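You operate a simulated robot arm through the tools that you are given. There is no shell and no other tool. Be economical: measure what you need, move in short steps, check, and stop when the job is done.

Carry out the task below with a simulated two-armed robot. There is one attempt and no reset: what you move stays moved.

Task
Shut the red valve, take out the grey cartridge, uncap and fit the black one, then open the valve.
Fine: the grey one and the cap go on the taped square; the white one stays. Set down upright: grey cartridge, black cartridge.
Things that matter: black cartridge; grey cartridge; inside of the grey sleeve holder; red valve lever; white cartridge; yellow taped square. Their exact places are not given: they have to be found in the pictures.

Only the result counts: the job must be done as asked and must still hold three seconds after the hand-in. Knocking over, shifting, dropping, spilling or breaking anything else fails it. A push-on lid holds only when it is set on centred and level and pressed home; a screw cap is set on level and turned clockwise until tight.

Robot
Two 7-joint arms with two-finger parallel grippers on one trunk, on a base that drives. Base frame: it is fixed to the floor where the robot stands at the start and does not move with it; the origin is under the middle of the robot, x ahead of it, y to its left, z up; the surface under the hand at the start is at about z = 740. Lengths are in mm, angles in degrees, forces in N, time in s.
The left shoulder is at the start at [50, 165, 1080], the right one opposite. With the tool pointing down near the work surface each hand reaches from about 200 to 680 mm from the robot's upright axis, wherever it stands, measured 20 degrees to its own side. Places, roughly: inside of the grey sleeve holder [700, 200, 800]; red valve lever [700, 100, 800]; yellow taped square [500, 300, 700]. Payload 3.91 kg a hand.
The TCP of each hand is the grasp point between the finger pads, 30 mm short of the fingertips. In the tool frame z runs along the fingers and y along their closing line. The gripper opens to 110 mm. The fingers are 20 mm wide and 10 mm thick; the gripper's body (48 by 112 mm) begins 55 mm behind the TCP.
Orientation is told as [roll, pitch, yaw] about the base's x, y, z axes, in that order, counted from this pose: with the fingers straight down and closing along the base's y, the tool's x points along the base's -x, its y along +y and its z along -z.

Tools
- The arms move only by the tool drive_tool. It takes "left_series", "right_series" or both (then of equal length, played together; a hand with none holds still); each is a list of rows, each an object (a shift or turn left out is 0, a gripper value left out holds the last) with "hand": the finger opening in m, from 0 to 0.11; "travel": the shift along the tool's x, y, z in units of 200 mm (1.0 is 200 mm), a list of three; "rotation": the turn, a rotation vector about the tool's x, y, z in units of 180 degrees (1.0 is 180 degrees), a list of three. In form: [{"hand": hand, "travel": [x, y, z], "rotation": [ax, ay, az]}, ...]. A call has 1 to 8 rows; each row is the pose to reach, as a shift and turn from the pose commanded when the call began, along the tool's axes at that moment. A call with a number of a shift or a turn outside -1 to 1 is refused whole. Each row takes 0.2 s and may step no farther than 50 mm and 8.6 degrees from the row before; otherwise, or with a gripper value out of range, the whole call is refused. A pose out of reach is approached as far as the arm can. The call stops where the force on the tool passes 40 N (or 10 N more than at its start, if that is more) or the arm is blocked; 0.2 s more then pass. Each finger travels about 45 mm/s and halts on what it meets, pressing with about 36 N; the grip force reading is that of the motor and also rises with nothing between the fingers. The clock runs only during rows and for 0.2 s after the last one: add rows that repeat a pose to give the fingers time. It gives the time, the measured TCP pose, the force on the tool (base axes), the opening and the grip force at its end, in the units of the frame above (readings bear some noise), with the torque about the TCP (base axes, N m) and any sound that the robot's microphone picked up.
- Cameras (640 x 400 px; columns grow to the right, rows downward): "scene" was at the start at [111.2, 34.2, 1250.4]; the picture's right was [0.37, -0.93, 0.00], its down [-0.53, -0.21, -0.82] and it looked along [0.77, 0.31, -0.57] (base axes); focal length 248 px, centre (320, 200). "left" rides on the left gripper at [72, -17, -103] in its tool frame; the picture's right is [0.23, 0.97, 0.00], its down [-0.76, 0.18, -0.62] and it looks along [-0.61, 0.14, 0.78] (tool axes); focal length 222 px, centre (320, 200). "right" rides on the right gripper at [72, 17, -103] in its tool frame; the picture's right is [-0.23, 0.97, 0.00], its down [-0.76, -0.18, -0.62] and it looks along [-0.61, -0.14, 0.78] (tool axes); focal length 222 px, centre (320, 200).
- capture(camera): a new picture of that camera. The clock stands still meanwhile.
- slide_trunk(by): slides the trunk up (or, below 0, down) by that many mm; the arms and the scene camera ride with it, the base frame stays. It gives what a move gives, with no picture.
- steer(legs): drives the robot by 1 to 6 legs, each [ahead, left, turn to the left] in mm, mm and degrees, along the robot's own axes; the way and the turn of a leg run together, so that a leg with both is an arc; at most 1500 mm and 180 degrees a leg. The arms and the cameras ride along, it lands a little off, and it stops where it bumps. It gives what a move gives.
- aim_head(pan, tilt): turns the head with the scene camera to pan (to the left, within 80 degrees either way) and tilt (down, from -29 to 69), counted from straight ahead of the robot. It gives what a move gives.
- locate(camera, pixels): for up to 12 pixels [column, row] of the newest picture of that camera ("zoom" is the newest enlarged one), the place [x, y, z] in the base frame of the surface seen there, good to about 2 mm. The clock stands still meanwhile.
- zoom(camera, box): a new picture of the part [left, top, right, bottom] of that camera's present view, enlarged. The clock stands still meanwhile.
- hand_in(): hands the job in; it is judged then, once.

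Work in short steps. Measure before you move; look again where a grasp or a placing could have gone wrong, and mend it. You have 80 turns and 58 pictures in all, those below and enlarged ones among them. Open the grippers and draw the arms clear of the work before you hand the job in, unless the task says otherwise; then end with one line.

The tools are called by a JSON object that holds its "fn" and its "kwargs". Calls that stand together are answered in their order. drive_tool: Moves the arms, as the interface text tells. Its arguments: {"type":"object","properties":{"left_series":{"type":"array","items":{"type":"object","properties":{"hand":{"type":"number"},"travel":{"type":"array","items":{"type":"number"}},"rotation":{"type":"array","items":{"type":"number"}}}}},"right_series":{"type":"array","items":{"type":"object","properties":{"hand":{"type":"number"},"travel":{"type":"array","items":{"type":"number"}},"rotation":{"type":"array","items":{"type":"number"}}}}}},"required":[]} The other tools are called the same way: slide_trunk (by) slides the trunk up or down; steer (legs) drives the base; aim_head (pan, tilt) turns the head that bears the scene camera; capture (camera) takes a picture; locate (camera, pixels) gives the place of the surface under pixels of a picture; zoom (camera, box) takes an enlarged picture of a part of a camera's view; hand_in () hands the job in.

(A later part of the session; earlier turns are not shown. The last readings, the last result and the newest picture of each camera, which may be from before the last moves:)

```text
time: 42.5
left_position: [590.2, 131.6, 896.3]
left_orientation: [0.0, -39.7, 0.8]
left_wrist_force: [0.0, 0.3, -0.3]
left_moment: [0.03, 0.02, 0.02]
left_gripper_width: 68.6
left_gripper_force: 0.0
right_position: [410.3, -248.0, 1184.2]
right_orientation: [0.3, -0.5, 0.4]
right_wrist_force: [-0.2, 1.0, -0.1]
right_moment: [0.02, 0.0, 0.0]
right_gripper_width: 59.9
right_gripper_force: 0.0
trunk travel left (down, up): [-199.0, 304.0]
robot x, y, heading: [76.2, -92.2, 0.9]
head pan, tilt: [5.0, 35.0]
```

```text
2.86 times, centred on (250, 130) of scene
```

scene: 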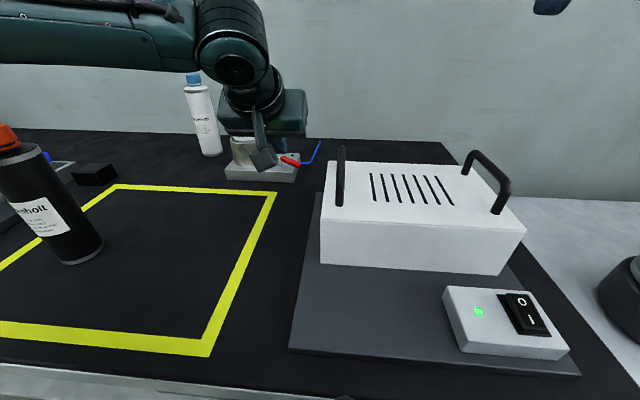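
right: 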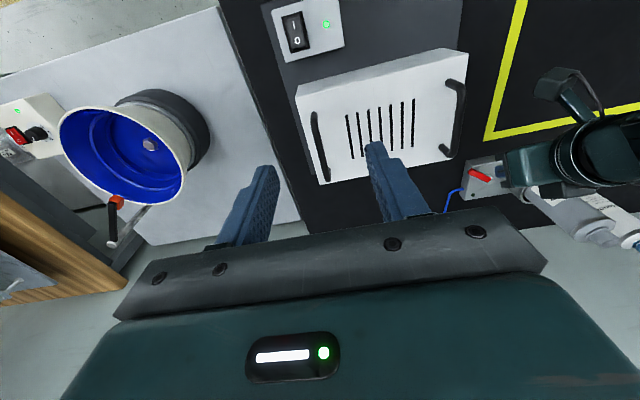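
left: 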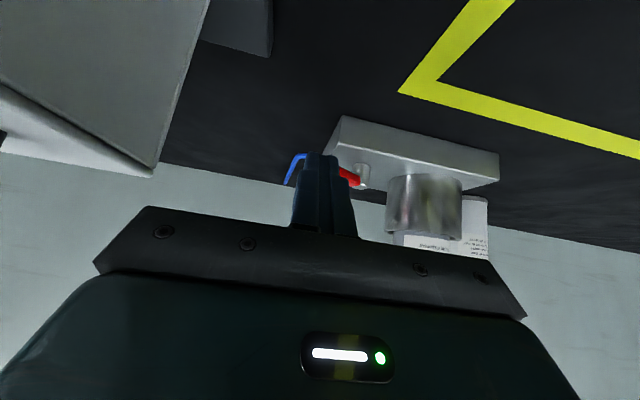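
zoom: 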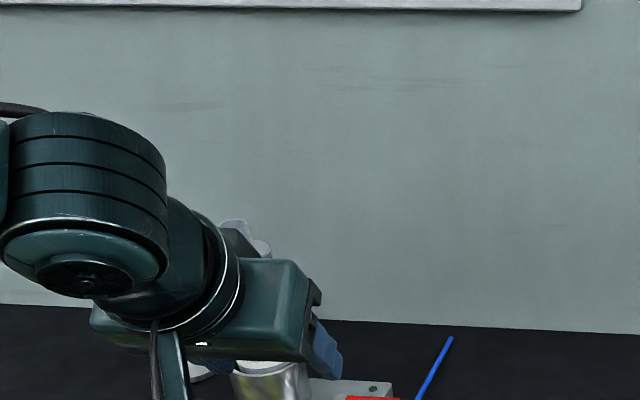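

The lamp is dark: the valve is shut. Now bring the open left hand around the grey cartridge at (704,200,878), without closing yet.

{"fn": "drive_tool", "kwargs": {"left_series": [{"hand": 0.08, "travel": [-0.067, 0.165, 0.075]}, {"travel": [-0.166, 0.334, 0.19]}, {"travel": [-0.27, 0.334, 0.316]}, {"travel": [-0.38, 0.334, 0.434]}, {"travel": [-0.38, 0.334, 0.434]}]}}

{"fn": "capture", "kwargs": {"camera": "left"}}

{"fn": "zoom", "kwargs": {"camera": "scene", "box": [160, 60, 340, 200]}}

```text
time: 43.7
left_position: [705.6, 197.6, 877.4]
left_orientation: [-0.1, -39.7, 0.6]
left_wrist_force: [-0.9, -0.8, -0.2]
left_moment: [-0.01, -0.01, -0.02]
left_gripper_width: 80.5
left_gripper_force: 0.1
right_position: [409.4, -246.7, 1184.3]
right_orientation: [0.2, -0.4, 0.4]
right_wrist_force: [-0.3, -0.3, -0.1]
right_moment: [-0.03, 0.0, 0.01]
right_gripper_width: 60.1
right_gripper_force: 0.1
trunk travel left (down, up): [-199.0, 304.0]
robot x, y, heading: [76.5, -92.0, 0.7]
head pan, tilt: [5.0, 35.0]
```

```text
33 pictures are left
```

left: 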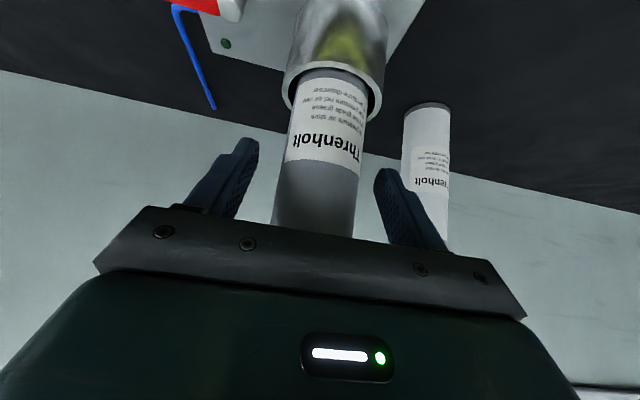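

```text
2.86 times, centred on (250, 130) of scene
```

zoom: 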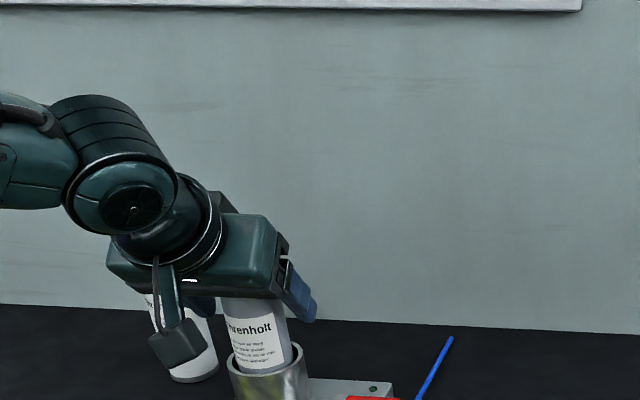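

The fingers straddle the grey cartridge, which is slightly to +y. Shift +2.5 mm in y and close.

{"fn": "drive_tool", "kwargs": {"left_series": [{"travel": [0, 0.0125, 0]}, {"hand": 0.03, "travel": [0, 0.0125, 0]}, {"travel": [0, 0.0125, 0]}, {"travel": [0, 0.0125, 0]}, {"travel": [0, 0.0125, 0]}]}}

```text
time: 44.9
left_position: [703.5, 201.1, 878.0]
left_orientation: [-0.1, -39.8, 0.8]
left_wrist_force: [0.1, 0.2, 0.3]
left_moment: [0.02, 0.03, -0.04]
left_gripper_width: 47.0
left_gripper_force: 35.6
right_position: [410.2, -247.9, 1184.3]
right_orientation: [0.4, -0.5, 0.4]
right_wrist_force: [0.4, -0.2, -0.1]
right_moment: [0.04, 0.02, 0.07]
right_gripper_width: 60.1
right_gripper_force: 0.1
trunk travel left (down, up): [-199.0, 304.0]
robot x, y, heading: [79.1, -92.7, 1.0]
head pan, tilt: [5.0, 35.0]
```

Gripped at 47 mm with no side load. Lift straight up 80 mm.

{"fn": "drive_tool", "kwargs": {"left_series": [{"travel": [-0.064, 0, -0.077]}, {"travel": [-0.128, 0, -0.154]}, {"travel": [-0.192, 0, -0.23]}, {"travel": [-0.256, 0, -0.307]}, {"travel": [-0.288, 0, -0.346]}]}}

{"fn": "aim_head", "kwargs": {"pan": 25, "tilt": 35}}

{"fn": "capture", "kwargs": {"camera": "scene"}}

{"fn": "capture", "kwargs": {"camera": "left"}}

```text
time: 46.1
left_position: [702.9, 201.0, 967.7]
left_orientation: [-0.1, -39.7, 0.7]
left_wrist_force: [0.2, 0.3, 0.0]
left_moment: [0.02, -0.01, -0.01]
left_gripper_width: 46.7
left_gripper_force: 35.9
right_position: [410.4, -247.1, 1183.9]
right_orientation: [0.2, -0.4, 0.4]
right_wrist_force: [0.5, -0.2, 0.4]
right_moment: [0.02, -0.01, 0.01]
right_gripper_width: 60.1
right_gripper_force: 0.1
trunk travel left (down, up): [-199.0, 304.0]
robot x, y, heading: [72.6, -97.1, 0.9]
head pan, tilt: [5.0, 35.0]
```

```text
time: 46.9
left_position: [702.2, 201.2, 968.3]
left_orientation: [-0.1, -39.7, 0.7]
left_wrist_force: [-0.2, -0.1, -1.1]
left_moment: [-0.01, 0.02, 0.02]
left_gripper_width: 46.7
left_gripper_force: 36.2
right_position: [411.4, -247.8, 1183.5]
right_orientation: [0.3, -0.4, 0.4]
right_wrist_force: [-0.1, 0.2, -0.2]
right_moment: [0.01, -0.02, 0.01]
right_gripper_width: 59.9
right_gripper_force: 0.0
trunk travel left (down, up): [-199.0, 304.0]
robot x, y, heading: [77.1, -89.4, 0.7]
head pan, tilt: [25.0, 35.0]
```

```text
31 pictures are left
```

scene: 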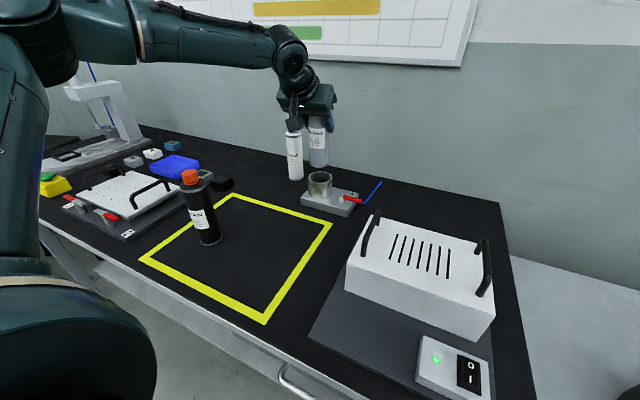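

```text
30 pictures are left
```

left: 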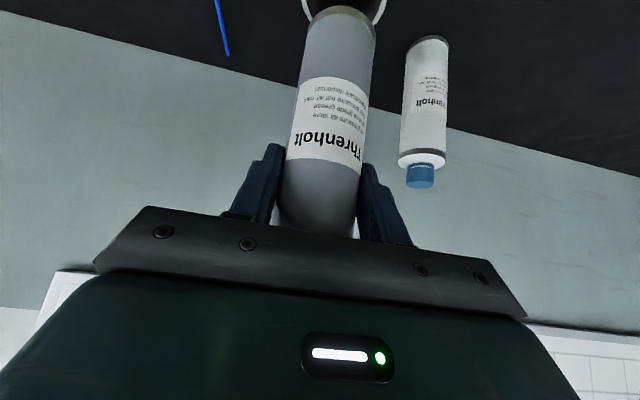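

Grey is out and upright. Zoom and measure its bottom, and the empty sleeve.

{"fn": "zoom", "kwargs": {"camera": "scene", "box": [270, 90, 370, 220]}}

{"fn": "locate", "kwargs": {"camera": "left", "pixels": [[340, 12], [325, 16], [360, 16], [325, 120]]}}

```text
3.08 times, centred on (320, 155) of scene
```

zoom: 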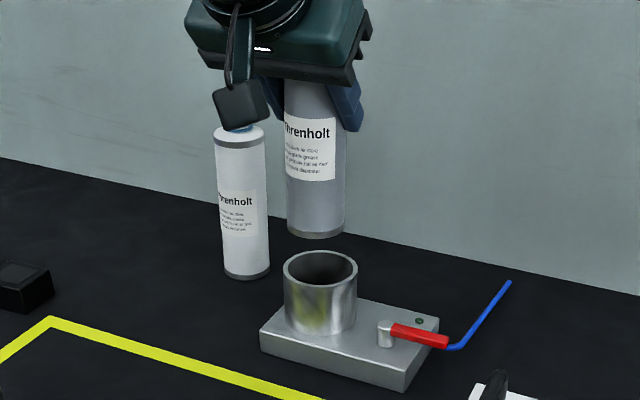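

```text
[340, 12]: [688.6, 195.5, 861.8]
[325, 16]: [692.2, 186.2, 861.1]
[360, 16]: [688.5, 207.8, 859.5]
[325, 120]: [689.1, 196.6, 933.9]
```

{"fn": "locate", "kwargs": {"camera": "zoom", "pixels": [[290, 232], [315, 237], [343, 232], [315, 233], [284, 264], [358, 262], [320, 250], [320, 283], [285, 300], [320, 265], [300, 262], [340, 262]]}}

```text
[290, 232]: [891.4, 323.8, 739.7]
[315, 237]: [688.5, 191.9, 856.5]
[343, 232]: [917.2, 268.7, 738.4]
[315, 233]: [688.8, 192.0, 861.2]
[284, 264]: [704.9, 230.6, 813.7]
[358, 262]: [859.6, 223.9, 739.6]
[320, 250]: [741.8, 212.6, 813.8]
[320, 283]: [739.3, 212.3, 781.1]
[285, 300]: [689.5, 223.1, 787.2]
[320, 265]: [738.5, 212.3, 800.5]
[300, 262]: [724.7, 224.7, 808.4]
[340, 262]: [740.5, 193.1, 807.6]
```

Grey's bottom is 113 mm below the TCP; seated bottom was z≈765. Carry it to the taped square at about (560,230), stopping ~13 mm above the table.

{"fn": "drive_tool", "kwargs": {"left_series": [{"travel": [0.154, 0, -0.128]}, {"travel": [0.307, 0.05, -0.256]}, {"travel": [0.461, 0.1, -0.384]}, {"travel": [0.676, 0.145, -0.368]}, {"travel": [0.804, 0.145, -0.214]}, {"travel": [0.9, 0.145, -0.099]}, {"travel": [0.9, 0.145, -0.099]}]}}

{"fn": "zoom", "kwargs": {"camera": "scene", "box": [140, 120, 360, 330]}}

```text
time: 48.5
left_position: [551.7, 227.6, 869.8]
left_orientation: [-0.2, -39.7, 0.8]
left_wrist_force: [0.1, -0.3, -0.8]
left_moment: [-0.01, -0.01, -0.02]
left_gripper_width: 46.6
left_gripper_force: 35.9
right_position: [409.8, -247.8, 1184.1]
right_orientation: [0.3, -0.5, 0.4]
right_wrist_force: [-0.2, 0.4, 0.5]
right_moment: [-0.01, -0.02, 0.01]
right_gripper_width: 59.9
right_gripper_force: 0.1
trunk travel left (down, up): [-199.0, 304.0]
robot x, y, heading: [73.9, -93.3, 0.5]
head pan, tilt: [25.0, 35.0]
```

```text
1.90 times, centred on (250, 225) of scene
```

zoom: 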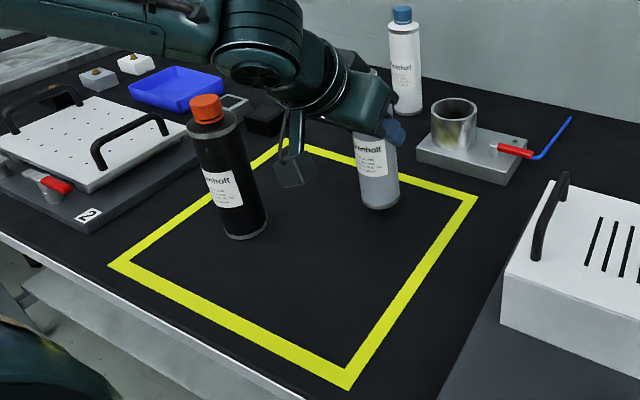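

It is over the square and upright. Lower the last ~17 mm gently.

{"fn": "drive_tool", "kwargs": {"left_series": [{"travel": [0.032, 0, 0.038]}, {"travel": [0.045, 0, 0.054]}, {"travel": [0.053, 0, 0.063]}, {"travel": [0.053, 0, 0.063]}]}}

```text
time: 49.5
left_position: [551.8, 227.5, 852.1]
left_orientation: [0.0, -39.8, 0.8]
left_wrist_force: [0.6, -0.3, 0.5]
left_moment: [0.05, 0.03, 0.0]
left_gripper_width: 46.7
left_gripper_force: 36.6
right_position: [409.7, -248.0, 1183.5]
right_orientation: [0.3, -0.4, 0.4]
right_wrist_force: [1.2, -0.9, 0.7]
right_moment: [-0.03, 0.07, 0.0]
right_gripper_width: 60.0
right_gripper_force: 0.1
trunk travel left (down, up): [-199.0, 304.0]
robot x, y, heading: [74.0, -92.7, 0.6]
head pan, tilt: [25.0, 35.0]
```

No contact yet; lower 2–4 mm more.

{"fn": "drive_tool", "kwargs": {"left_series": [{"travel": [0.0064, 0, 0.0077]}, {"travel": [0.0096, 0, 0.0115]}, {"travel": [0.0096, 0, 0.0115]}]}}

{"fn": "zoom", "kwargs": {"camera": "scene", "box": [230, 150, 310, 220]}}

```text
time: 50.3
left_position: [550.7, 227.9, 852.5]
left_orientation: [0.0, -40.1, 0.7]
left_wrist_force: [-2.4, 0.9, 18.7]
left_moment: [0.09, 0.5, 0.03]
left_gripper_width: 46.9
left_gripper_force: 36.1
right_position: [408.5, -248.3, 1184.2]
right_orientation: [0.3, -0.5, 0.4]
right_wrist_force: [0.6, 0.9, 0.5]
right_moment: [-0.02, -0.01, 0.03]
right_gripper_width: 60.2
right_gripper_force: 0.0
trunk travel left (down, up): [-199.0, 304.0]
robot x, y, heading: [79.5, -93.2, 0.6]
head pan, tilt: [25.0, 35.0]
```

```text
5.71 times, centred on (270, 185) of scene
```

zoom: 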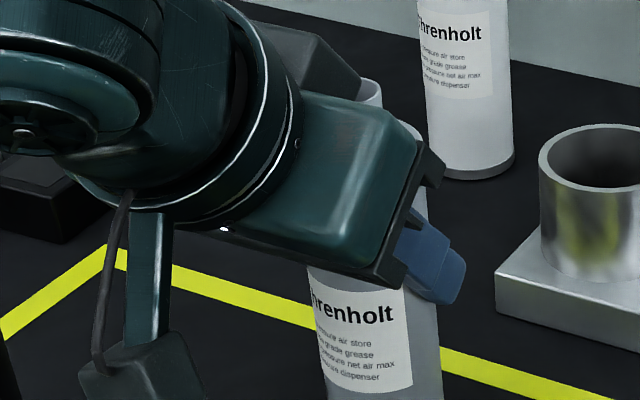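

Firmly on the table (18.7 N). Relieve 2.5 mm, open, and retreat along -x.

{"fn": "drive_tool", "kwargs": {"left_series": [{"travel": [-0.008, 0, -0.0096]}, {"hand": 0.08, "travel": [-0.008, 0, -0.0096]}, {"travel": [-0.008, 0, -0.0096]}, {"travel": [-0.008, 0, -0.0096]}, {"travel": [-0.008, 0, -0.0096]}, {"travel": [0.14, 0, -0.13]}, {"travel": [0.25, 0, -0.28]}, {"travel": [0.26, 0, -0.42]}]}}

{"fn": "capture", "kwargs": {"camera": "scene"}}

```text
time: 52.1
left_position: [458.3, 228.6, 880.4]
left_orientation: [0.1, -39.7, 0.7]
left_wrist_force: [0.4, -0.4, -0.4]
left_moment: [0.0, 0.04, 0.0]
left_gripper_width: 80.3
left_gripper_force: 0.0
right_position: [410.7, -246.4, 1183.7]
right_orientation: [0.4, -0.4, 0.5]
right_wrist_force: [-0.2, -0.5, 0.8]
right_moment: [-0.01, 0.03, 0.01]
right_gripper_width: 60.0
right_gripper_force: 0.0
trunk travel left (down, up): [-199.0, 304.0]
robot x, y, heading: [72.9, -91.4, 0.9]
head pan, tilt: [25.0, 35.0]
```

```text
26 pictures are left
```

scene: 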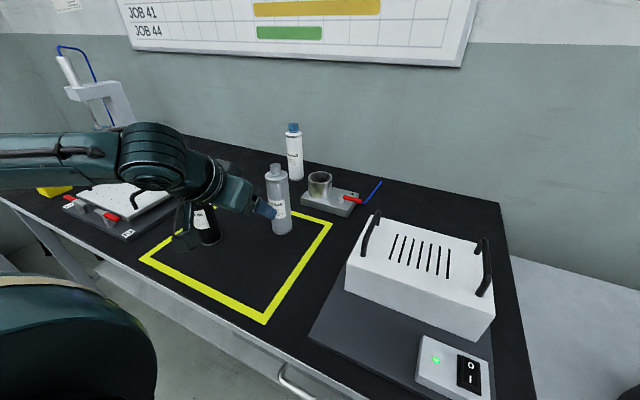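

Grey stands upright in the square. Back off and move sideways to in front of the black cartridge.

{"fn": "drive_tool", "kwargs": {"left_series": [{"hand": 0.09, "travel": [0.173, 0, -0.144]}, {"travel": [0.261, 0.2, -0.218]}, {"travel": [0.261, 0.425, -0.218]}, {"travel": [0.3, 0.655, -0.171]}, {"travel": [0.3, 0.655, -0.171]}]}}

{"fn": "capture", "kwargs": {"camera": "left"}}

```text
time: 53.3
left_position: [387.7, 356.6, 870.7]
left_orientation: [-0.1, -39.8, 0.8]
left_wrist_force: [0.1, 0.3, -0.5]
left_moment: [0.0, 0.02, 0.0]
left_gripper_width: 90.2
left_gripper_force: 0.0
left hand out of reach, approached as far as the arm can: row 1, 2
right_position: [410.9, -247.3, 1184.7]
right_orientation: [0.2, -0.3, 0.4]
right_wrist_force: [0.6, 0.0, -0.1]
right_moment: [0.01, 0.03, 0.03]
right_gripper_width: 59.9
right_gripper_force: 0.1
trunk travel left (down, up): [-199.0, 304.0]
robot x, y, heading: [76.4, -91.3, 0.7]
head pan, tilt: [25.0, 35.0]
```

```text
25 pictures are left
```

left: 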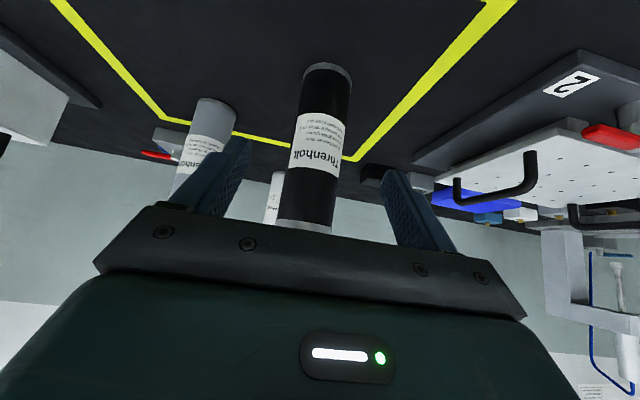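

The black cartridge lies between the open fingers; measure its axis from this view.

{"fn": "locate", "kwargs": {"camera": "left", "pixels": [[318, 150], [292, 190], [312, 195], [332, 200], [305, 90], [348, 95], [326, 92]]}}

```text
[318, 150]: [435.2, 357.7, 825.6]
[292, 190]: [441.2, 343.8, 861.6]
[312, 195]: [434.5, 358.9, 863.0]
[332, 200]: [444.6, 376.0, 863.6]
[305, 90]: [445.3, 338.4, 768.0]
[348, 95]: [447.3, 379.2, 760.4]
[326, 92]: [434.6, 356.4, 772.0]
```

Axis at about (458,359). Advance to (446,359,850) and close on it.

{"fn": "drive_tool", "kwargs": {"left_series": [{"travel": [-0.048, 0.008, 0.177]}, {"travel": [-0.156, 0.008, 0.266]}, {"travel": [-0.156, 0.008, 0.266]}, {"hand": 0.03, "travel": [-0.156, 0.008, 0.266]}, {"travel": [-0.156, 0.008, 0.266]}, {"travel": [-0.156, 0.008, 0.266]}, {"travel": [-0.156, 0.008, 0.266]}]}}

```text
time: 54.9
left_position: [446.0, 358.5, 847.4]
left_orientation: [-0.1, -39.7, 0.8]
left_wrist_force: [0.8, -2.0, 0.6]
left_moment: [-0.14, -0.06, -0.02]
left_gripper_width: 47.0
left_gripper_force: 36.3
right_position: [411.1, -247.0, 1184.5]
right_orientation: [0.3, -0.4, 0.4]
right_wrist_force: [0.8, -0.3, -0.4]
right_moment: [-0.02, -0.02, 0.0]
right_gripper_width: 60.2
right_gripper_force: 0.1
trunk travel left (down, up): [-199.0, 304.0]
robot x, y, heading: [77.0, -95.2, 0.9]
head pan, tilt: [25.0, 35.0]
```

Gripped at 47 mm. Lift 60 mm and swing it to the right (y≈190), well in front of the grey one.

{"fn": "drive_tool", "kwargs": {"left_series": [{"travel": [-0.096, 0, -0.115]}, {"travel": [-0.192, -0.1, -0.23]}, {"travel": [-0.192, -0.3, -0.23]}, {"travel": [-0.192, -0.5, -0.23]}, {"travel": [-0.192, -0.7, -0.23]}, {"travel": [-0.192, -0.85, -0.23]}]}}

{"fn": "steer", "kwargs": {"legs": [[-35, 0, 0], [0, 150, 0]]}}

```text
time: 56.3
left_position: [452.7, 189.6, 907.9]
left_orientation: [-0.1, -39.5, 1.0]
left_wrist_force: [0.3, -1.0, -4.1]
left_moment: [-0.06, 0.02, 0.03]
left_gripper_width: 47.0
left_gripper_force: 36.2
left hand out of reach, approached as far as the arm can: row 6
right_position: [410.6, -247.4, 1184.0]
right_orientation: [0.3, -0.4, 0.4]
right_wrist_force: [-0.3, 0.3, -0.2]
right_moment: [0.02, 0.03, -0.01]
right_gripper_width: 59.9
right_gripper_force: 0.1
trunk travel left (down, up): [-199.0, 304.0]
robot x, y, heading: [73.5, -93.4, 0.6]
head pan, tilt: [25.0, 35.0]
```

```text
time: 58.7
left_position: [417.3, 339.7, 907.4]
left_orientation: [0.0, -39.6, 0.7]
left_wrist_force: [-0.3, 0.6, -3.4]
left_moment: [0.0, 0.01, -0.03]
left_gripper_width: 47.2
left_gripper_force: 36.4
right_position: [374.5, -98.4, 1183.1]
right_orientation: [0.3, -0.4, 0.3]
right_wrist_force: [-0.2, 0.3, 0.6]
right_moment: [0.02, -0.03, -0.02]
right_gripper_width: 60.2
right_gripper_force: 0.0
trunk travel left (down, up): [-199.0, 304.0]
robot x, y, heading: [38.8, 54.6, 0.7]
head pan, tilt: [25.0, 35.0]
```

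Holding well. Move the black one inward 100 mm, then drive 65 mm further left so that both arms can work in front of the chest.

{"fn": "drive_tool", "kwargs": {"left_series": [{"travel": [-0.05, -0.17, 0.04]}, {"travel": [-0.1, -0.34, 0.08]}, {"travel": [-0.1, -0.5, 0.08]}]}}

{"fn": "steer", "kwargs": {"legs": [[0, 65, 0]]}}

{"fn": "drive_tool", "kwargs": {"left_series": [{"travel": [0, -0.17, 0]}, {"travel": [0, -0.34, 0]}, {"travel": [0, -0.5, 0]}, {"travel": [0, -0.6, 0]}]}}

```text
time: 59.5
left_position: [444.5, 240.2, 909.3]
left_orientation: [-0.1, -39.5, 0.6]
left_wrist_force: [0.4, 0.2, -3.7]
left_moment: [0.01, 0.02, 0.01]
left_gripper_width: 47.0
left_gripper_force: 36.0
right_position: [373.5, -97.8, 1184.6]
right_orientation: [0.4, -0.5, 0.3]
right_wrist_force: [0.0, -0.1, -0.5]
right_moment: [0.04, 0.02, -0.01]
right_gripper_width: 60.3
right_gripper_force: 0.0
trunk travel left (down, up): [-199.0, 304.0]
robot x, y, heading: [43.1, 53.5, 0.4]
head pan, tilt: [25.0, 35.0]
```

```text
time: 60.8
left_position: [442.7, 306.2, 908.3]
left_orientation: [-0.1, -39.5, 0.8]
left_wrist_force: [-0.8, -0.9, -3.7]
left_moment: [0.01, 0.07, 0.0]
left_gripper_width: 46.8
left_gripper_force: 36.0
right_position: [373.6, -34.8, 1184.0]
right_orientation: [0.2, -0.4, 0.4]
right_wrist_force: [-0.4, 0.2, -0.3]
right_moment: [-0.03, -0.02, 0.0]
right_gripper_width: 60.2
right_gripper_force: 0.1
trunk travel left (down, up): [-199.0, 304.0]
robot x, y, heading: [39.7, 120.6, 1.1]
head pan, tilt: [25.0, 35.0]
```

```text
time: 61.8
left_position: [441.3, 210.2, 911.1]
left_orientation: [-0.1, -39.6, 1.0]
left_wrist_force: [0.7, 0.3, -3.8]
left_moment: [-0.01, 0.02, 0.0]
left_gripper_width: 47.1
left_gripper_force: 36.1
left hand out of reach, approached as far as the arm can: row 3, 4
right_position: [372.4, -33.2, 1184.9]
right_orientation: [0.3, -0.4, 0.5]
right_wrist_force: [-0.3, 0.8, 0.2]
right_moment: [0.05, 0.01, -0.05]
right_gripper_width: 59.9
right_gripper_force: 0.2
trunk travel left (down, up): [-199.0, 304.0]
robot x, y, heading: [38.1, 119.2, 1.1]
head pan, tilt: [25.0, 35.0]
```

Black's axis is at about (453,210). Lower it to stand on the table at x≈468 while still held.

{"fn": "drive_tool", "kwargs": {"left_series": [{"travel": [-0.02, 0.02, 0.09]}, {"travel": [0.05, 0.02, 0.19]}, {"travel": [0.135, 0.02, 0.279]}, {"travel": [0.135, 0.02, 0.279]}]}}

{"fn": "capture", "kwargs": {"camera": "scene"}}

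```text
time: 62.8
left_position: [455.3, 218.7, 851.7]
left_orientation: [-0.4, -39.5, 0.8]
left_wrist_force: [0.2, 1.1, -3.9]
left_moment: [0.01, 0.03, 0.0]
left_gripper_width: 46.7
left_gripper_force: 35.6
left hand out of reach, approached as far as the arm can: row 3, 4
right_position: [374.5, -32.5, 1183.6]
right_orientation: [0.3, -0.4, 0.4]
right_wrist_force: [-0.6, 0.1, 1.0]
right_moment: [0.03, -0.02, 0.0]
right_gripper_width: 59.7
right_gripper_force: 0.1
trunk travel left (down, up): [-199.0, 304.0]
robot x, y, heading: [36.9, 117.7, 0.8]
head pan, tilt: [25.0, 35.0]
```

```text
24 pictures are left
```

scene: 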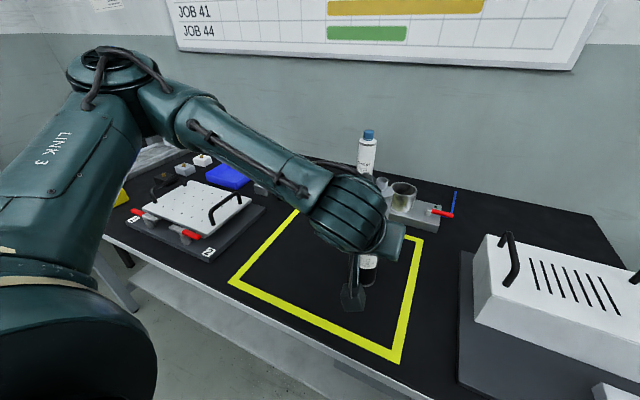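

Nearly down (≈4 mm above). Nudge forward and down the last millimetres.

{"fn": "drive_tool", "kwargs": {"left_series": [{"travel": [-0.015, 0.025, 0.045]}, {"travel": [-0.015, 0.025, 0.045]}]}}

{"fn": "aim_head", "kwargs": {"pan": 10, "tilt": 45}}

{"fn": "capture", "kwargs": {"camera": "right"}}

```text
time: 63.4
left_position: [462.6, 222.7, 848.9]
left_orientation: [-0.3, -39.7, 0.7]
left_wrist_force: [-9.7, -4.8, 13.1]
left_moment: [-0.22, 0.69, 0.03]
left_gripper_width: 46.9
left_gripper_force: 35.8
right_position: [371.1, -33.8, 1183.7]
right_orientation: [0.3, -0.4, 0.4]
right_wrist_force: [-0.3, 0.3, 0.2]
right_moment: [0.01, 0.01, 0.0]
right_gripper_width: 60.3
right_gripper_force: 0.1
trunk travel left (down, up): [-199.0, 304.0]
robot x, y, heading: [37.1, 122.3, 0.7]
head pan, tilt: [25.0, 35.0]
```

```text
time: 64.1
left_position: [462.7, 222.4, 848.3]
left_orientation: [-0.2, -39.8, 0.9]
left_wrist_force: [-9.4, -10.0, 17.6]
left_moment: [-0.74, 0.48, -0.13]
left_gripper_width: 46.9
left_gripper_force: 35.8
right_position: [371.4, -34.6, 1184.2]
right_orientation: [0.3, -0.5, 0.4]
right_wrist_force: [0.7, -0.3, 0.1]
right_moment: [-0.01, 0.01, -0.03]
right_gripper_width: 59.9
right_gripper_force: 0.2
trunk travel left (down, up): [-199.0, 304.0]
robot x, y, heading: [37.0, 116.9, 0.7]
head pan, tilt: [10.0, 45.0]
```

```text
23 pictures are left
```

right: 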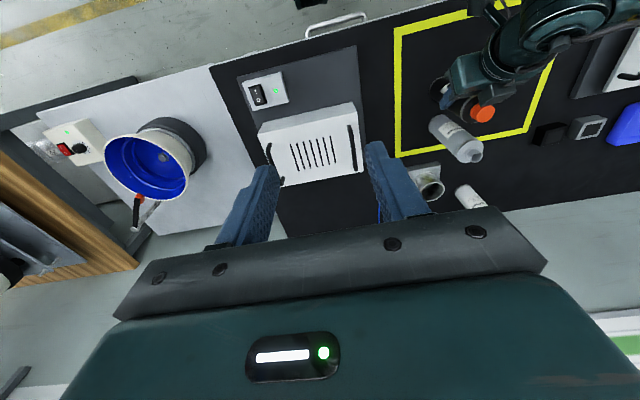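

It stands on the table. The orange cap is visible in the right picture at (482,113); measure it.

{"fn": "drive_tool", "kwargs": {"left_series": [{"travel": [-0.006, 0, -0.007]}, {"travel": [-0.006, 0, -0.007]}]}}

{"fn": "zoom", "kwargs": {"camera": "right", "box": [430, 70, 530, 170]}}

{"fn": "locate", "kwargs": {"camera": "zoom", "pixels": [[320, 180], [290, 180], [350, 180], [330, 150]]}}

{"fn": "capture", "kwargs": {"camera": "scene"}}

```text
time: 64.7
left_position: [464.2, 223.5, 847.9]
left_orientation: [0.1, -39.6, 0.8]
left_wrist_force: [-0.4, -6.2, 4.6]
left_moment: [-0.8, -0.17, -0.22]
left_gripper_width: 46.9
left_gripper_force: 36.3
right_position: [373.5, -33.0, 1183.4]
right_orientation: [0.2, -0.4, 0.4]
right_wrist_force: [0.7, -0.2, 0.1]
right_moment: [0.01, 0.01, -0.04]
right_gripper_width: 60.0
right_gripper_force: 0.1
trunk travel left (down, up): [-199.0, 304.0]
robot x, y, heading: [37.0, 119.5, 0.8]
head pan, tilt: [10.0, 45.0]
```

```text
4.00 times, centred on (480, 120) of right
```

zoom: 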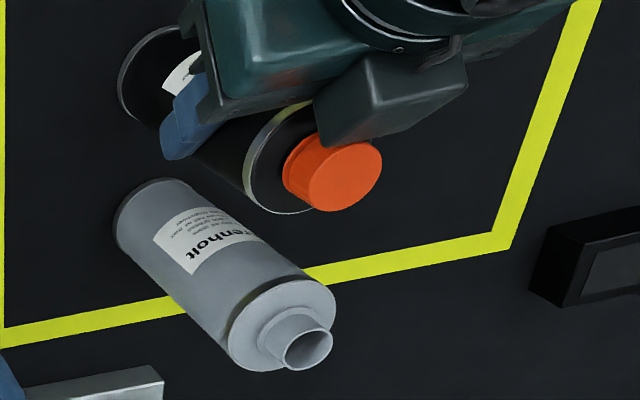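

```text
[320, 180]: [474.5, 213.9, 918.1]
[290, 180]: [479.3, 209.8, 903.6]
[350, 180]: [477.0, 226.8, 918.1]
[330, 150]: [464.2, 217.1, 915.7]
```

```text
21 pictures are left
```

scene: 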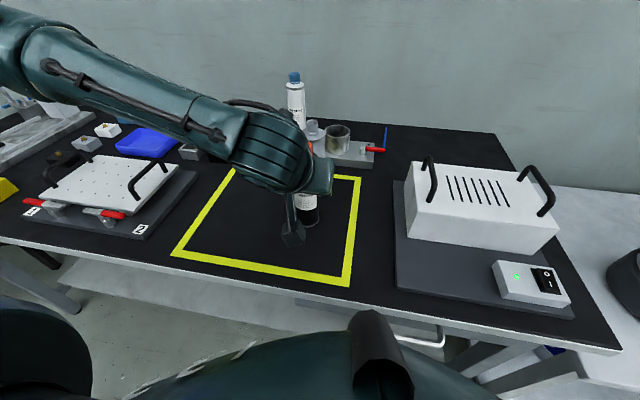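

Cap centre ≈ (476,222), top z=918. Check the left-hand parts near the cap for clearance.

{"fn": "locate", "kwargs": {"camera": "zoom", "pixels": [[390, 90], [440, 75], [330, 110], [345, 135], [440, 100], [280, 40], [200, 60], [340, 70], [400, 40], [180, 130], [450, 30], [560, 10]]}}

```text
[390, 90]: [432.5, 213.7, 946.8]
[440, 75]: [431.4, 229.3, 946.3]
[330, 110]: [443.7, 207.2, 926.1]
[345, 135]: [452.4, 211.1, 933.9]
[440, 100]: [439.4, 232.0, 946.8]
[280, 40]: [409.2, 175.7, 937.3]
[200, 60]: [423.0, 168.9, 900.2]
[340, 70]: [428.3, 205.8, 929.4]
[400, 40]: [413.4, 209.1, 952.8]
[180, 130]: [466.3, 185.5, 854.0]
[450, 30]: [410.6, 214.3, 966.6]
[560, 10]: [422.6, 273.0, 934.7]
```

The left hand's top block reaches (452,211,934), so I keep the right closing line near y. Bring the right hand over, yawed -30°, opening 45 mm.

{"fn": "drive_tool", "kwargs": {"right_series": [{"hand": 0.045, "travel": [-0.05, 0.16, 0], "rotation": [0, 0, 0.028]}, {"travel": [-0.12, 0.33, 0.0], "rotation": [0, 0, 0.056]}, {"travel": [-0.2, 0.5, 0.05], "rotation": [0, 0, 0.084]}, {"travel": [-0.28, 0.66, 0.1], "rotation": [0, 0, 0.112]}, {"travel": [-0.36, 0.83, 0.15], "rotation": [0, 0, 0.14]}, {"travel": [-0.44, 1.0, 0.2], "rotation": [0, 0, 0.167]}]}}

```text
time: 66.1
left_position: [463.7, 224.8, 849.1]
left_orientation: [-0.1, -39.7, 0.8]
left_wrist_force: [0.4, 1.8, 2.0]
left_moment: [0.25, -0.34, 0.0]
left_gripper_width: 47.2
left_gripper_force: 35.3
right_position: [459.5, 168.9, 1145.4]
right_orientation: [0.3, -0.3, -29.7]
right_wrist_force: [-1.1, -0.8, -0.3]
right_moment: [0.01, 0.02, 0.01]
right_gripper_width: 45.0
right_gripper_force: 0.0
trunk travel left (down, up): [-199.0, 304.0]
robot x, y, heading: [38.3, 121.7, 0.9]
head pan, tilt: [10.0, 45.0]
```

Right hand reaches there. Move over the cap and down to z≈960 (tips at 930).

{"fn": "drive_tool", "kwargs": {"right_series": [{"travel": [0.03, 0.137, 0.1]}, {"travel": [0.061, 0.274, 0.2]}, {"travel": [0.061, 0.274, 0.4]}, {"travel": [0.061, 0.274, 0.6]}, {"travel": [0.061, 0.274, 0.8]}, {"travel": [0.061, 0.274, 0.925]}]}}

{"fn": "zoom", "kwargs": {"camera": "right", "box": [200, 60, 440, 220]}}

```text
time: 67.5
left_position: [462.9, 224.2, 848.5]
left_orientation: [-0.1, -39.5, 0.8]
left_wrist_force: [-0.9, 3.3, 1.9]
left_moment: [0.33, -0.1, 0.07]
left_gripper_width: 47.2
left_gripper_force: 36.1
right_position: [476.6, 223.3, 957.7]
right_orientation: [0.6, -0.2, -29.7]
right_wrist_force: [-1.2, -0.8, 0.0]
right_moment: [-0.01, 0.0, -0.02]
right_gripper_width: 44.9
right_gripper_force: 0.0
trunk travel left (down, up): [-199.0, 304.0]
robot x, y, heading: [39.5, 120.8, 0.8]
head pan, tilt: [10.0, 45.0]
```

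```text
2.50 times, centred on (320, 140) of right
```

zoom: 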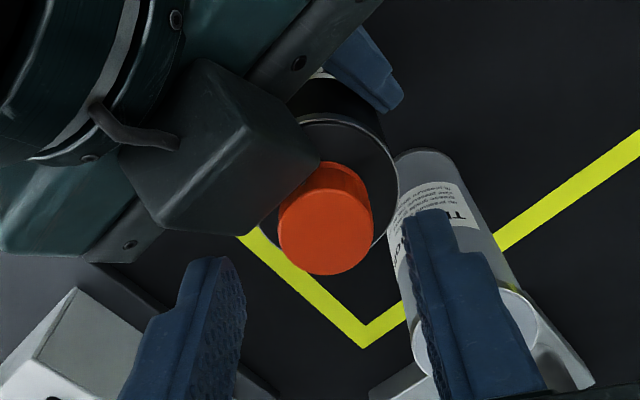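

The cap lies between the fingers; verify its centre precisely.

{"fn": "locate", "kwargs": {"camera": "zoom", "pixels": [[328, 232], [283, 232], [370, 232], [328, 192], [328, 268], [318, 150], [270, 210], [395, 190]]}}

```text
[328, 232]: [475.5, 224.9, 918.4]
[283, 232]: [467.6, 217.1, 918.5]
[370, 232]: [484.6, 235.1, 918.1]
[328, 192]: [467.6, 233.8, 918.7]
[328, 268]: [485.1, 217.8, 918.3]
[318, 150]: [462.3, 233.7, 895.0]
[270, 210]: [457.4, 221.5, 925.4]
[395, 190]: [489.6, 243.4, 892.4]
```

Cap centre (476.2,225.8). Adjust, turn to yaw -20°, descend to z≈927 (tips 897), and close on the cap.

{"fn": "drive_tool", "kwargs": {"right_series": [{"travel": [0.006, 0.0104, 0], "rotation": [0, 0, -0.028]}, {"travel": [0.006, 0.0104, 0.0], "rotation": [0, 0, -0.054]}, {"travel": [0.006, 0.0104, 0.08], "rotation": [0, 0, -0.054]}, {"travel": [0.006, 0.0104, 0.155], "rotation": [0, 0, -0.054]}, {"travel": [0.006, 0.0104, 0.155], "rotation": [0, 0, -0.054]}, {"hand": 0.015, "travel": [0.006, 0.0104, 0.155], "rotation": [0, 0, -0.054]}, {"travel": [0.006, 0.0104, 0.155], "rotation": [0, 0, -0.054]}, {"travel": [0.006, 0.0104, 0.155], "rotation": [0, 0, -0.054]}]}}

{"fn": "zoom", "kwargs": {"camera": "right", "box": [200, 60, 440, 220]}}

```text
time: 69.3
left_position: [464.1, 223.2, 849.2]
left_orientation: [-0.1, -39.6, 0.8]
left_wrist_force: [-0.2, 3.7, 1.1]
left_moment: [0.22, 0.17, 0.14]
left_gripper_width: 47.0
left_gripper_force: 36.0
right_position: [477.0, 224.6, 930.2]
right_orientation: [0.3, -0.3, -20.0]
right_wrist_force: [-1.4, -1.8, 0.1]
right_moment: [-0.04, -0.01, 0.02]
right_gripper_width: 28.4
right_gripper_force: 35.8
trunk travel left (down, up): [-199.0, 304.0]
robot x, y, heading: [38.7, 117.5, 0.7]
head pan, tilt: [10.0, 45.0]
```

```text
2.50 times, centred on (320, 140) of right
```

zoom: 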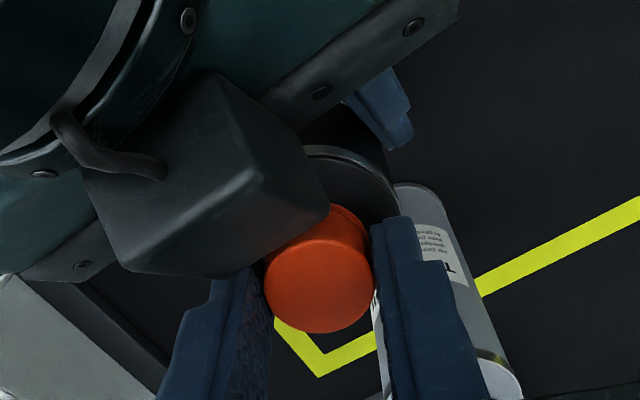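

The cap is gripped at 28.4 mm. Turn counter-clockwise 60° with ~1 mm rise.

{"fn": "drive_tool", "kwargs": {"right_series": [{"rotation": [0, 0, -0.047]}, {"rotation": [0, 0, -0.094]}, {"rotation": [0, 0, -0.141]}, {"travel": [0, 0, -0.002], "rotation": [0, 0, -0.188]}, {"travel": [0, 0, -0.003], "rotation": [0, 0, -0.235]}, {"travel": [0, 0, -0.004], "rotation": [0, 0, -0.282]}, {"travel": [0, 0, -0.005], "rotation": [0, 0, -0.329]}]}}

{"fn": "zoom", "kwargs": {"camera": "right", "box": [200, 60, 440, 220]}}

```text
time: 70.9
left_position: [462.4, 222.3, 848.3]
left_orientation: [-0.1, -39.5, 0.3]
left_wrist_force: [-18.7, -18.1, 0.1]
left_moment: [2.6, -2.09, 0.95]
left_gripper_width: 47.3
left_gripper_force: 36.1
right_position: [478.6, 224.9, 930.8]
right_orientation: [-0.1, -0.9, 39.2]
right_wrist_force: [19.8, 19.9, 1.1]
right_moment: [-0.49, 0.19, -1.16]
right_gripper_width: 29.2
right_gripper_force: 36.4
trunk travel left (down, up): [-199.0, 304.0]
robot x, y, heading: [39.5, 122.5, 0.8]
head pan, tilt: [10.0, 45.0]
```

```text
2.50 times, centred on (320, 140) of right
```

zoom: 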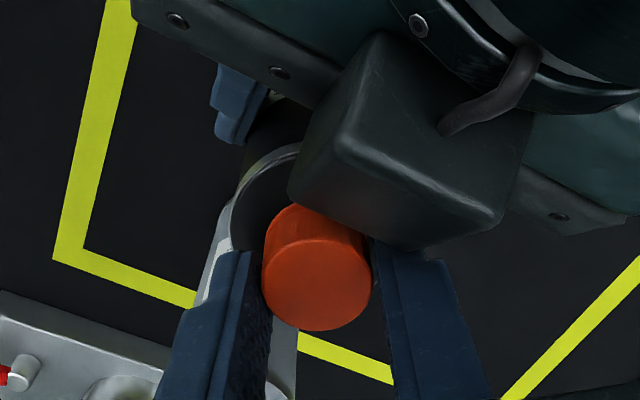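

Near the end the finger pressed on the left hand's block (20 N), so the usable range ends around +30°. Release, turn back to -20°.

{"fn": "drive_tool", "kwargs": {"right_series": [{"hand": 0.037, "rotation": [0, 0, 0]}, {"rotation": [0, 0, 0.047]}, {"rotation": [0, 0, 0.094]}, {"rotation": [0, 0, 0.141]}, {"rotation": [0, 0, 0.188]}, {"rotation": [0, 0, 0.235]}, {"rotation": [0, 0, 0.282]}, {"rotation": [0, 0, 0.329]}]}}

{"fn": "zoom", "kwargs": {"camera": "right", "box": [200, 60, 440, 220]}}

{"fn": "locate", "kwargs": {"camera": "zoom", "pixels": [[318, 285], [318, 325], [270, 285], [368, 280], [318, 250], [300, 180]]}}

```text
time: 72.7
left_position: [463.9, 223.8, 846.9]
left_orientation: [-0.1, -39.7, 0.9]
left_wrist_force: [0.8, 0.1, -3.9]
left_moment: [0.0, 0.06, 0.02]
left_gripper_width: 47.0
left_gripper_force: 35.6
right_position: [478.2, 224.5, 932.1]
right_orientation: [0.4, -0.2, -20.0]
right_wrist_force: [-1.7, 0.0, 0.3]
right_moment: [0.03, -0.02, -0.03]
right_gripper_width: 37.1
right_gripper_force: 0.0
trunk travel left (down, up): [-199.0, 304.0]
robot x, y, heading: [37.9, 122.1, 1.0]
head pan, tilt: [10.0, 45.0]
```

```text
2.50 times, centred on (320, 140) of right
```

zoom: 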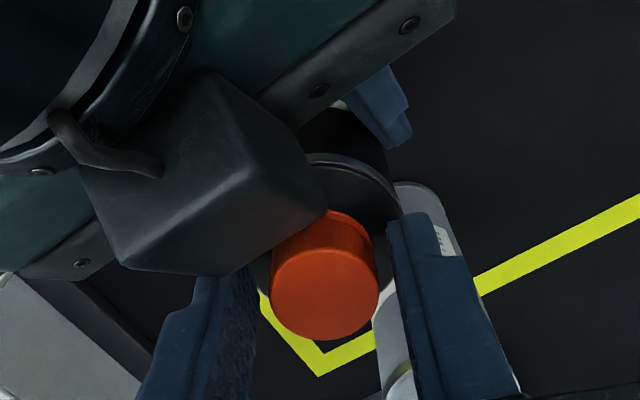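

```text
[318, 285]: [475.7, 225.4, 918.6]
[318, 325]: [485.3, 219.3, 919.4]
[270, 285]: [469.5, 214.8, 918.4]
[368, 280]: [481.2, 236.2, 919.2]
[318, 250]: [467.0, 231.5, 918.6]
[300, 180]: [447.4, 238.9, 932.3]
```

The cap seems to turn (centre still (476,225)). Regrip, turn another 52° and test with a 3 mm pull.

{"fn": "drive_tool", "kwargs": {"right_series": [{"hand": 0.015}, {"rotation": [0, 0, -0.0475]}, {"rotation": [0, 0, -0.095]}, {"rotation": [0, 0, -0.1425]}, {"travel": [0, 0, -0.002], "rotation": [0, 0, -0.19]}, {"travel": [0, 0, -0.004], "rotation": [0, 0, -0.2375]}, {"travel": [0, 0, -0.005], "rotation": [0, 0, -0.28]}, {"travel": [0, 0, -0.018], "rotation": [0, 0, -0.28]}]}}

```text
time: 74.5
left_position: [463.9, 223.2, 849.1]
left_orientation: [-0.2, -39.9, 0.7]
left_wrist_force: [-6.0, -0.7, 7.7]
left_moment: [0.5, -0.64, 0.43]
left_gripper_width: 47.0
left_gripper_force: 35.7
right_position: [480.3, 223.0, 933.9]
right_orientation: [-0.1, -0.4, 30.5]
right_wrist_force: [6.3, 1.0, -11.5]
right_moment: [-0.45, 0.0, -0.46]
right_gripper_width: 27.4
right_gripper_force: 36.3
trunk travel left (down, up): [-199.0, 304.0]
robot x, y, heading: [39.1, 122.4, 0.7]
head pan, tilt: [10.0, 45.0]
```

The pull meets 11.5 N, so it is not free yet. Since the sequence is known, I run return–turn–return–turn in one go.

{"fn": "drive_tool", "kwargs": {"right_series": [{"hand": 0.037}, {"travel": [0, 0, 0.013], "rotation": [0, 0, 0.0467]}, {"travel": [0, 0, 0.013], "rotation": [0, 0, 0.0934]}, {"travel": [0, 0, 0.013], "rotation": [0, 0, 0.14]}, {"travel": [0, 0, 0.013], "rotation": [0, 0, 0.1867]}, {"travel": [0, 0, 0.013], "rotation": [0, 0, 0.2334]}, {"travel": [0, 0, 0.013], "rotation": [0, 0, 0.28]}]}}

{"fn": "drive_tool", "kwargs": {"right_series": [{"hand": 0.015}, {"rotation": [0, 0, -0.0475]}, {"rotation": [0, 0, -0.095]}, {"rotation": [0, 0, -0.1425]}, {"travel": [0, 0, -0.002], "rotation": [0, 0, -0.19]}, {"travel": [0, 0, -0.003], "rotation": [0, 0, -0.2375]}, {"travel": [0, 0, -0.004], "rotation": [0, 0, -0.28]}]}}

{"fn": "drive_tool", "kwargs": {"right_series": [{"hand": 0.037}, {"rotation": [0, 0, 0.0467]}, {"rotation": [0, 0, 0.0934]}, {"rotation": [0, 0, 0.14]}, {"rotation": [0, 0, 0.1867]}, {"rotation": [0, 0, 0.2334]}, {"rotation": [0, 0, 0.28]}]}}

{"fn": "drive_tool", "kwargs": {"right_series": [{"hand": 0.015}, {"rotation": [0, 0, -0.0475]}, {"rotation": [0, 0, -0.095]}, {"rotation": [0, 0, -0.1425]}, {"travel": [0, 0, -0.002], "rotation": [0, 0, -0.19]}, {"travel": [0, 0, -0.003], "rotation": [0, 0, -0.2375]}, {"travel": [0, 0, -0.004], "rotation": [0, 0, -0.28]}, {"travel": [0, 0, -0.018], "rotation": [0, 0, -0.28]}]}}

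{"fn": "zoom", "kwargs": {"camera": "right", "box": [200, 60, 440, 220]}}

{"fn": "locate", "kwargs": {"camera": "zoom", "pixels": [[318, 275], [300, 275], [335, 275]]}}

```text
time: 76.1
left_position: [463.7, 223.7, 847.3]
left_orientation: [-0.1, -39.6, 0.8]
left_wrist_force: [0.9, -0.5, -3.3]
left_moment: [0.02, 0.05, 0.0]
left_gripper_width: 47.0
left_gripper_force: 36.2
right_position: [478.3, 224.3, 932.4]
right_orientation: [0.4, -0.3, -20.0]
right_wrist_force: [-0.3, 0.1, 0.2]
right_moment: [0.01, 0.02, 0.01]
right_gripper_width: 37.2
right_gripper_force: 0.0
trunk travel left (down, up): [-199.0, 304.0]
robot x, y, heading: [43.5, 118.1, 0.6]
head pan, tilt: [10.0, 45.0]
```

```text
time: 77.7
left_position: [462.8, 223.8, 848.3]
left_orientation: [-0.1, -39.7, 0.7]
left_wrist_force: [-8.7, 0.8, -2.3]
left_moment: [0.59, -1.2, 0.69]
left_gripper_width: 47.0
left_gripper_force: 36.0
right_position: [479.2, 224.2, 932.8]
right_orientation: [0.0, -0.5, 30.4]
right_wrist_force: [7.4, -0.5, -0.5]
right_moment: [-0.53, 0.63, -0.7]
right_gripper_width: 28.0
right_gripper_force: 35.9
trunk travel left (down, up): [-199.0, 304.0]
robot x, y, heading: [41.3, 121.3, 0.8]
head pan, tilt: [10.0, 45.0]
```

```text
time: 79.3
left_position: [463.4, 222.9, 848.0]
left_orientation: [-0.1, -39.6, 0.8]
left_wrist_force: [0.7, 0.9, -3.7]
left_moment: [-0.05, 0.07, -0.01]
left_gripper_width: 46.8
left_gripper_force: 36.0
right_position: [478.2, 225.1, 933.1]
right_orientation: [0.4, -0.1, -19.9]
right_wrist_force: [-1.0, -0.1, -0.5]
right_moment: [0.0, -0.01, 0.0]
right_gripper_width: 37.0
right_gripper_force: 0.0
trunk travel left (down, up): [-199.0, 304.0]
robot x, y, heading: [40.0, 120.2, 0.8]
head pan, tilt: [10.0, 45.0]
```

```text
time: 81.1
left_position: [464.8, 224.5, 849.0]
left_orientation: [-0.2, -39.9, 0.8]
left_wrist_force: [-10.4, -3.8, 11.7]
left_moment: [0.82, -1.09, 0.55]
left_gripper_width: 46.9
left_gripper_force: 35.8
right_position: [479.3, 224.1, 935.2]
right_orientation: [-0.2, -0.4, 30.5]
right_wrist_force: [10.9, 3.5, -16.2]
right_moment: [-0.47, -0.04, -0.63]
right_gripper_width: 27.8
right_gripper_force: 36.0
trunk travel left (down, up): [-199.0, 304.0]
robot x, y, heading: [41.0, 121.8, 0.8]
head pan, tilt: [10.0, 45.0]
```

```text
2.50 times, centred on (320, 140) of right
```

zoom: 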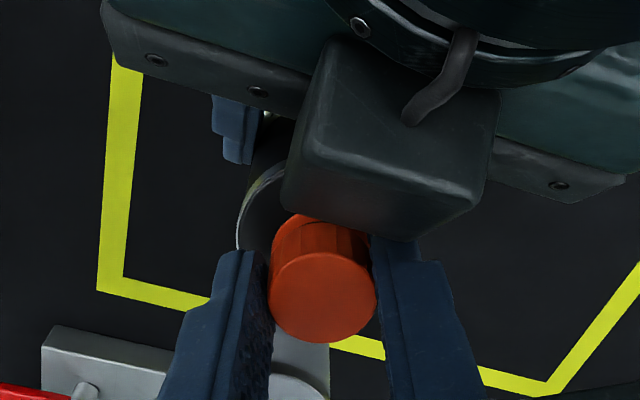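

```text
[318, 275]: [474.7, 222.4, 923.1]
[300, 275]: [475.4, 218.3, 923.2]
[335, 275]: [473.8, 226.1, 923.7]
```

The cap top now reads 923 (was 918), so it appears to be rising. Check the shoulder height, then run two more strokes.

{"fn": "locate", "kwargs": {"camera": "zoom", "pixels": [[255, 205], [245, 230], [262, 190], [258, 225], [275, 170]]}}

{"fn": "drive_tool", "kwargs": {"right_series": [{"hand": 0.037}, {"travel": [0, 0, 0.008], "rotation": [0, 0, 0.0467]}, {"travel": [0, 0, 0.008], "rotation": [0, 0, 0.0934]}, {"travel": [0, 0, 0.008], "rotation": [0, 0, 0.14]}, {"travel": [0, 0, 0.008], "rotation": [0, 0, 0.1867]}, {"travel": [0, 0, 0.008], "rotation": [0, 0, 0.2334]}, {"travel": [0, 0, 0.008], "rotation": [0, 0, 0.28]}]}}

{"fn": "zoom", "kwargs": {"camera": "right", "box": [200, 60, 440, 220]}}

{"fn": "locate", "kwargs": {"camera": "zoom", "pixels": [[318, 285], [318, 325], [270, 285], [368, 280], [318, 250], [360, 170], [390, 200], [345, 220]]}}

```text
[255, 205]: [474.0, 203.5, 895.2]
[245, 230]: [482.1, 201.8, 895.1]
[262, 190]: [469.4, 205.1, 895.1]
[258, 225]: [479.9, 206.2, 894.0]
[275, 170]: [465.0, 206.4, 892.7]
```

```text
time: 82.7
left_position: [463.8, 225.9, 848.5]
left_orientation: [-0.1, -39.6, 0.8]
left_wrist_force: [-0.3, -0.6, -3.0]
left_moment: [-0.01, 0.06, 0.0]
left_gripper_width: 47.0
left_gripper_force: 36.1
right_position: [479.1, 223.8, 935.1]
right_orientation: [0.4, -0.3, -20.0]
right_wrist_force: [0.6, 0.5, 0.6]
right_moment: [0.0, 0.01, -0.01]
right_gripper_width: 36.8
right_gripper_force: 0.0
trunk travel left (down, up): [-199.0, 304.0]
robot x, y, heading: [38.9, 120.1, 0.6]
head pan, tilt: [10.0, 45.0]
```

```text
2.50 times, centred on (320, 140) of right
```

zoom: 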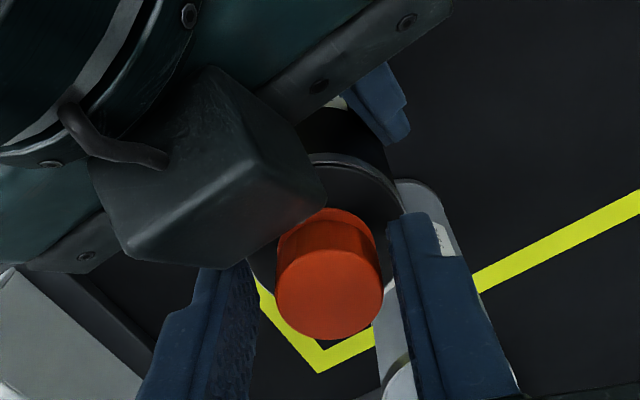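

```text
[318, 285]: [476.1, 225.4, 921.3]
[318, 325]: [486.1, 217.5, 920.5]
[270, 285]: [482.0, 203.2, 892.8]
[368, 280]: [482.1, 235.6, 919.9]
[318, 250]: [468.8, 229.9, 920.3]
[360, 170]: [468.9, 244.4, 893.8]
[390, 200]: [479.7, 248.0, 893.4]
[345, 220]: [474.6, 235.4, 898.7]
```

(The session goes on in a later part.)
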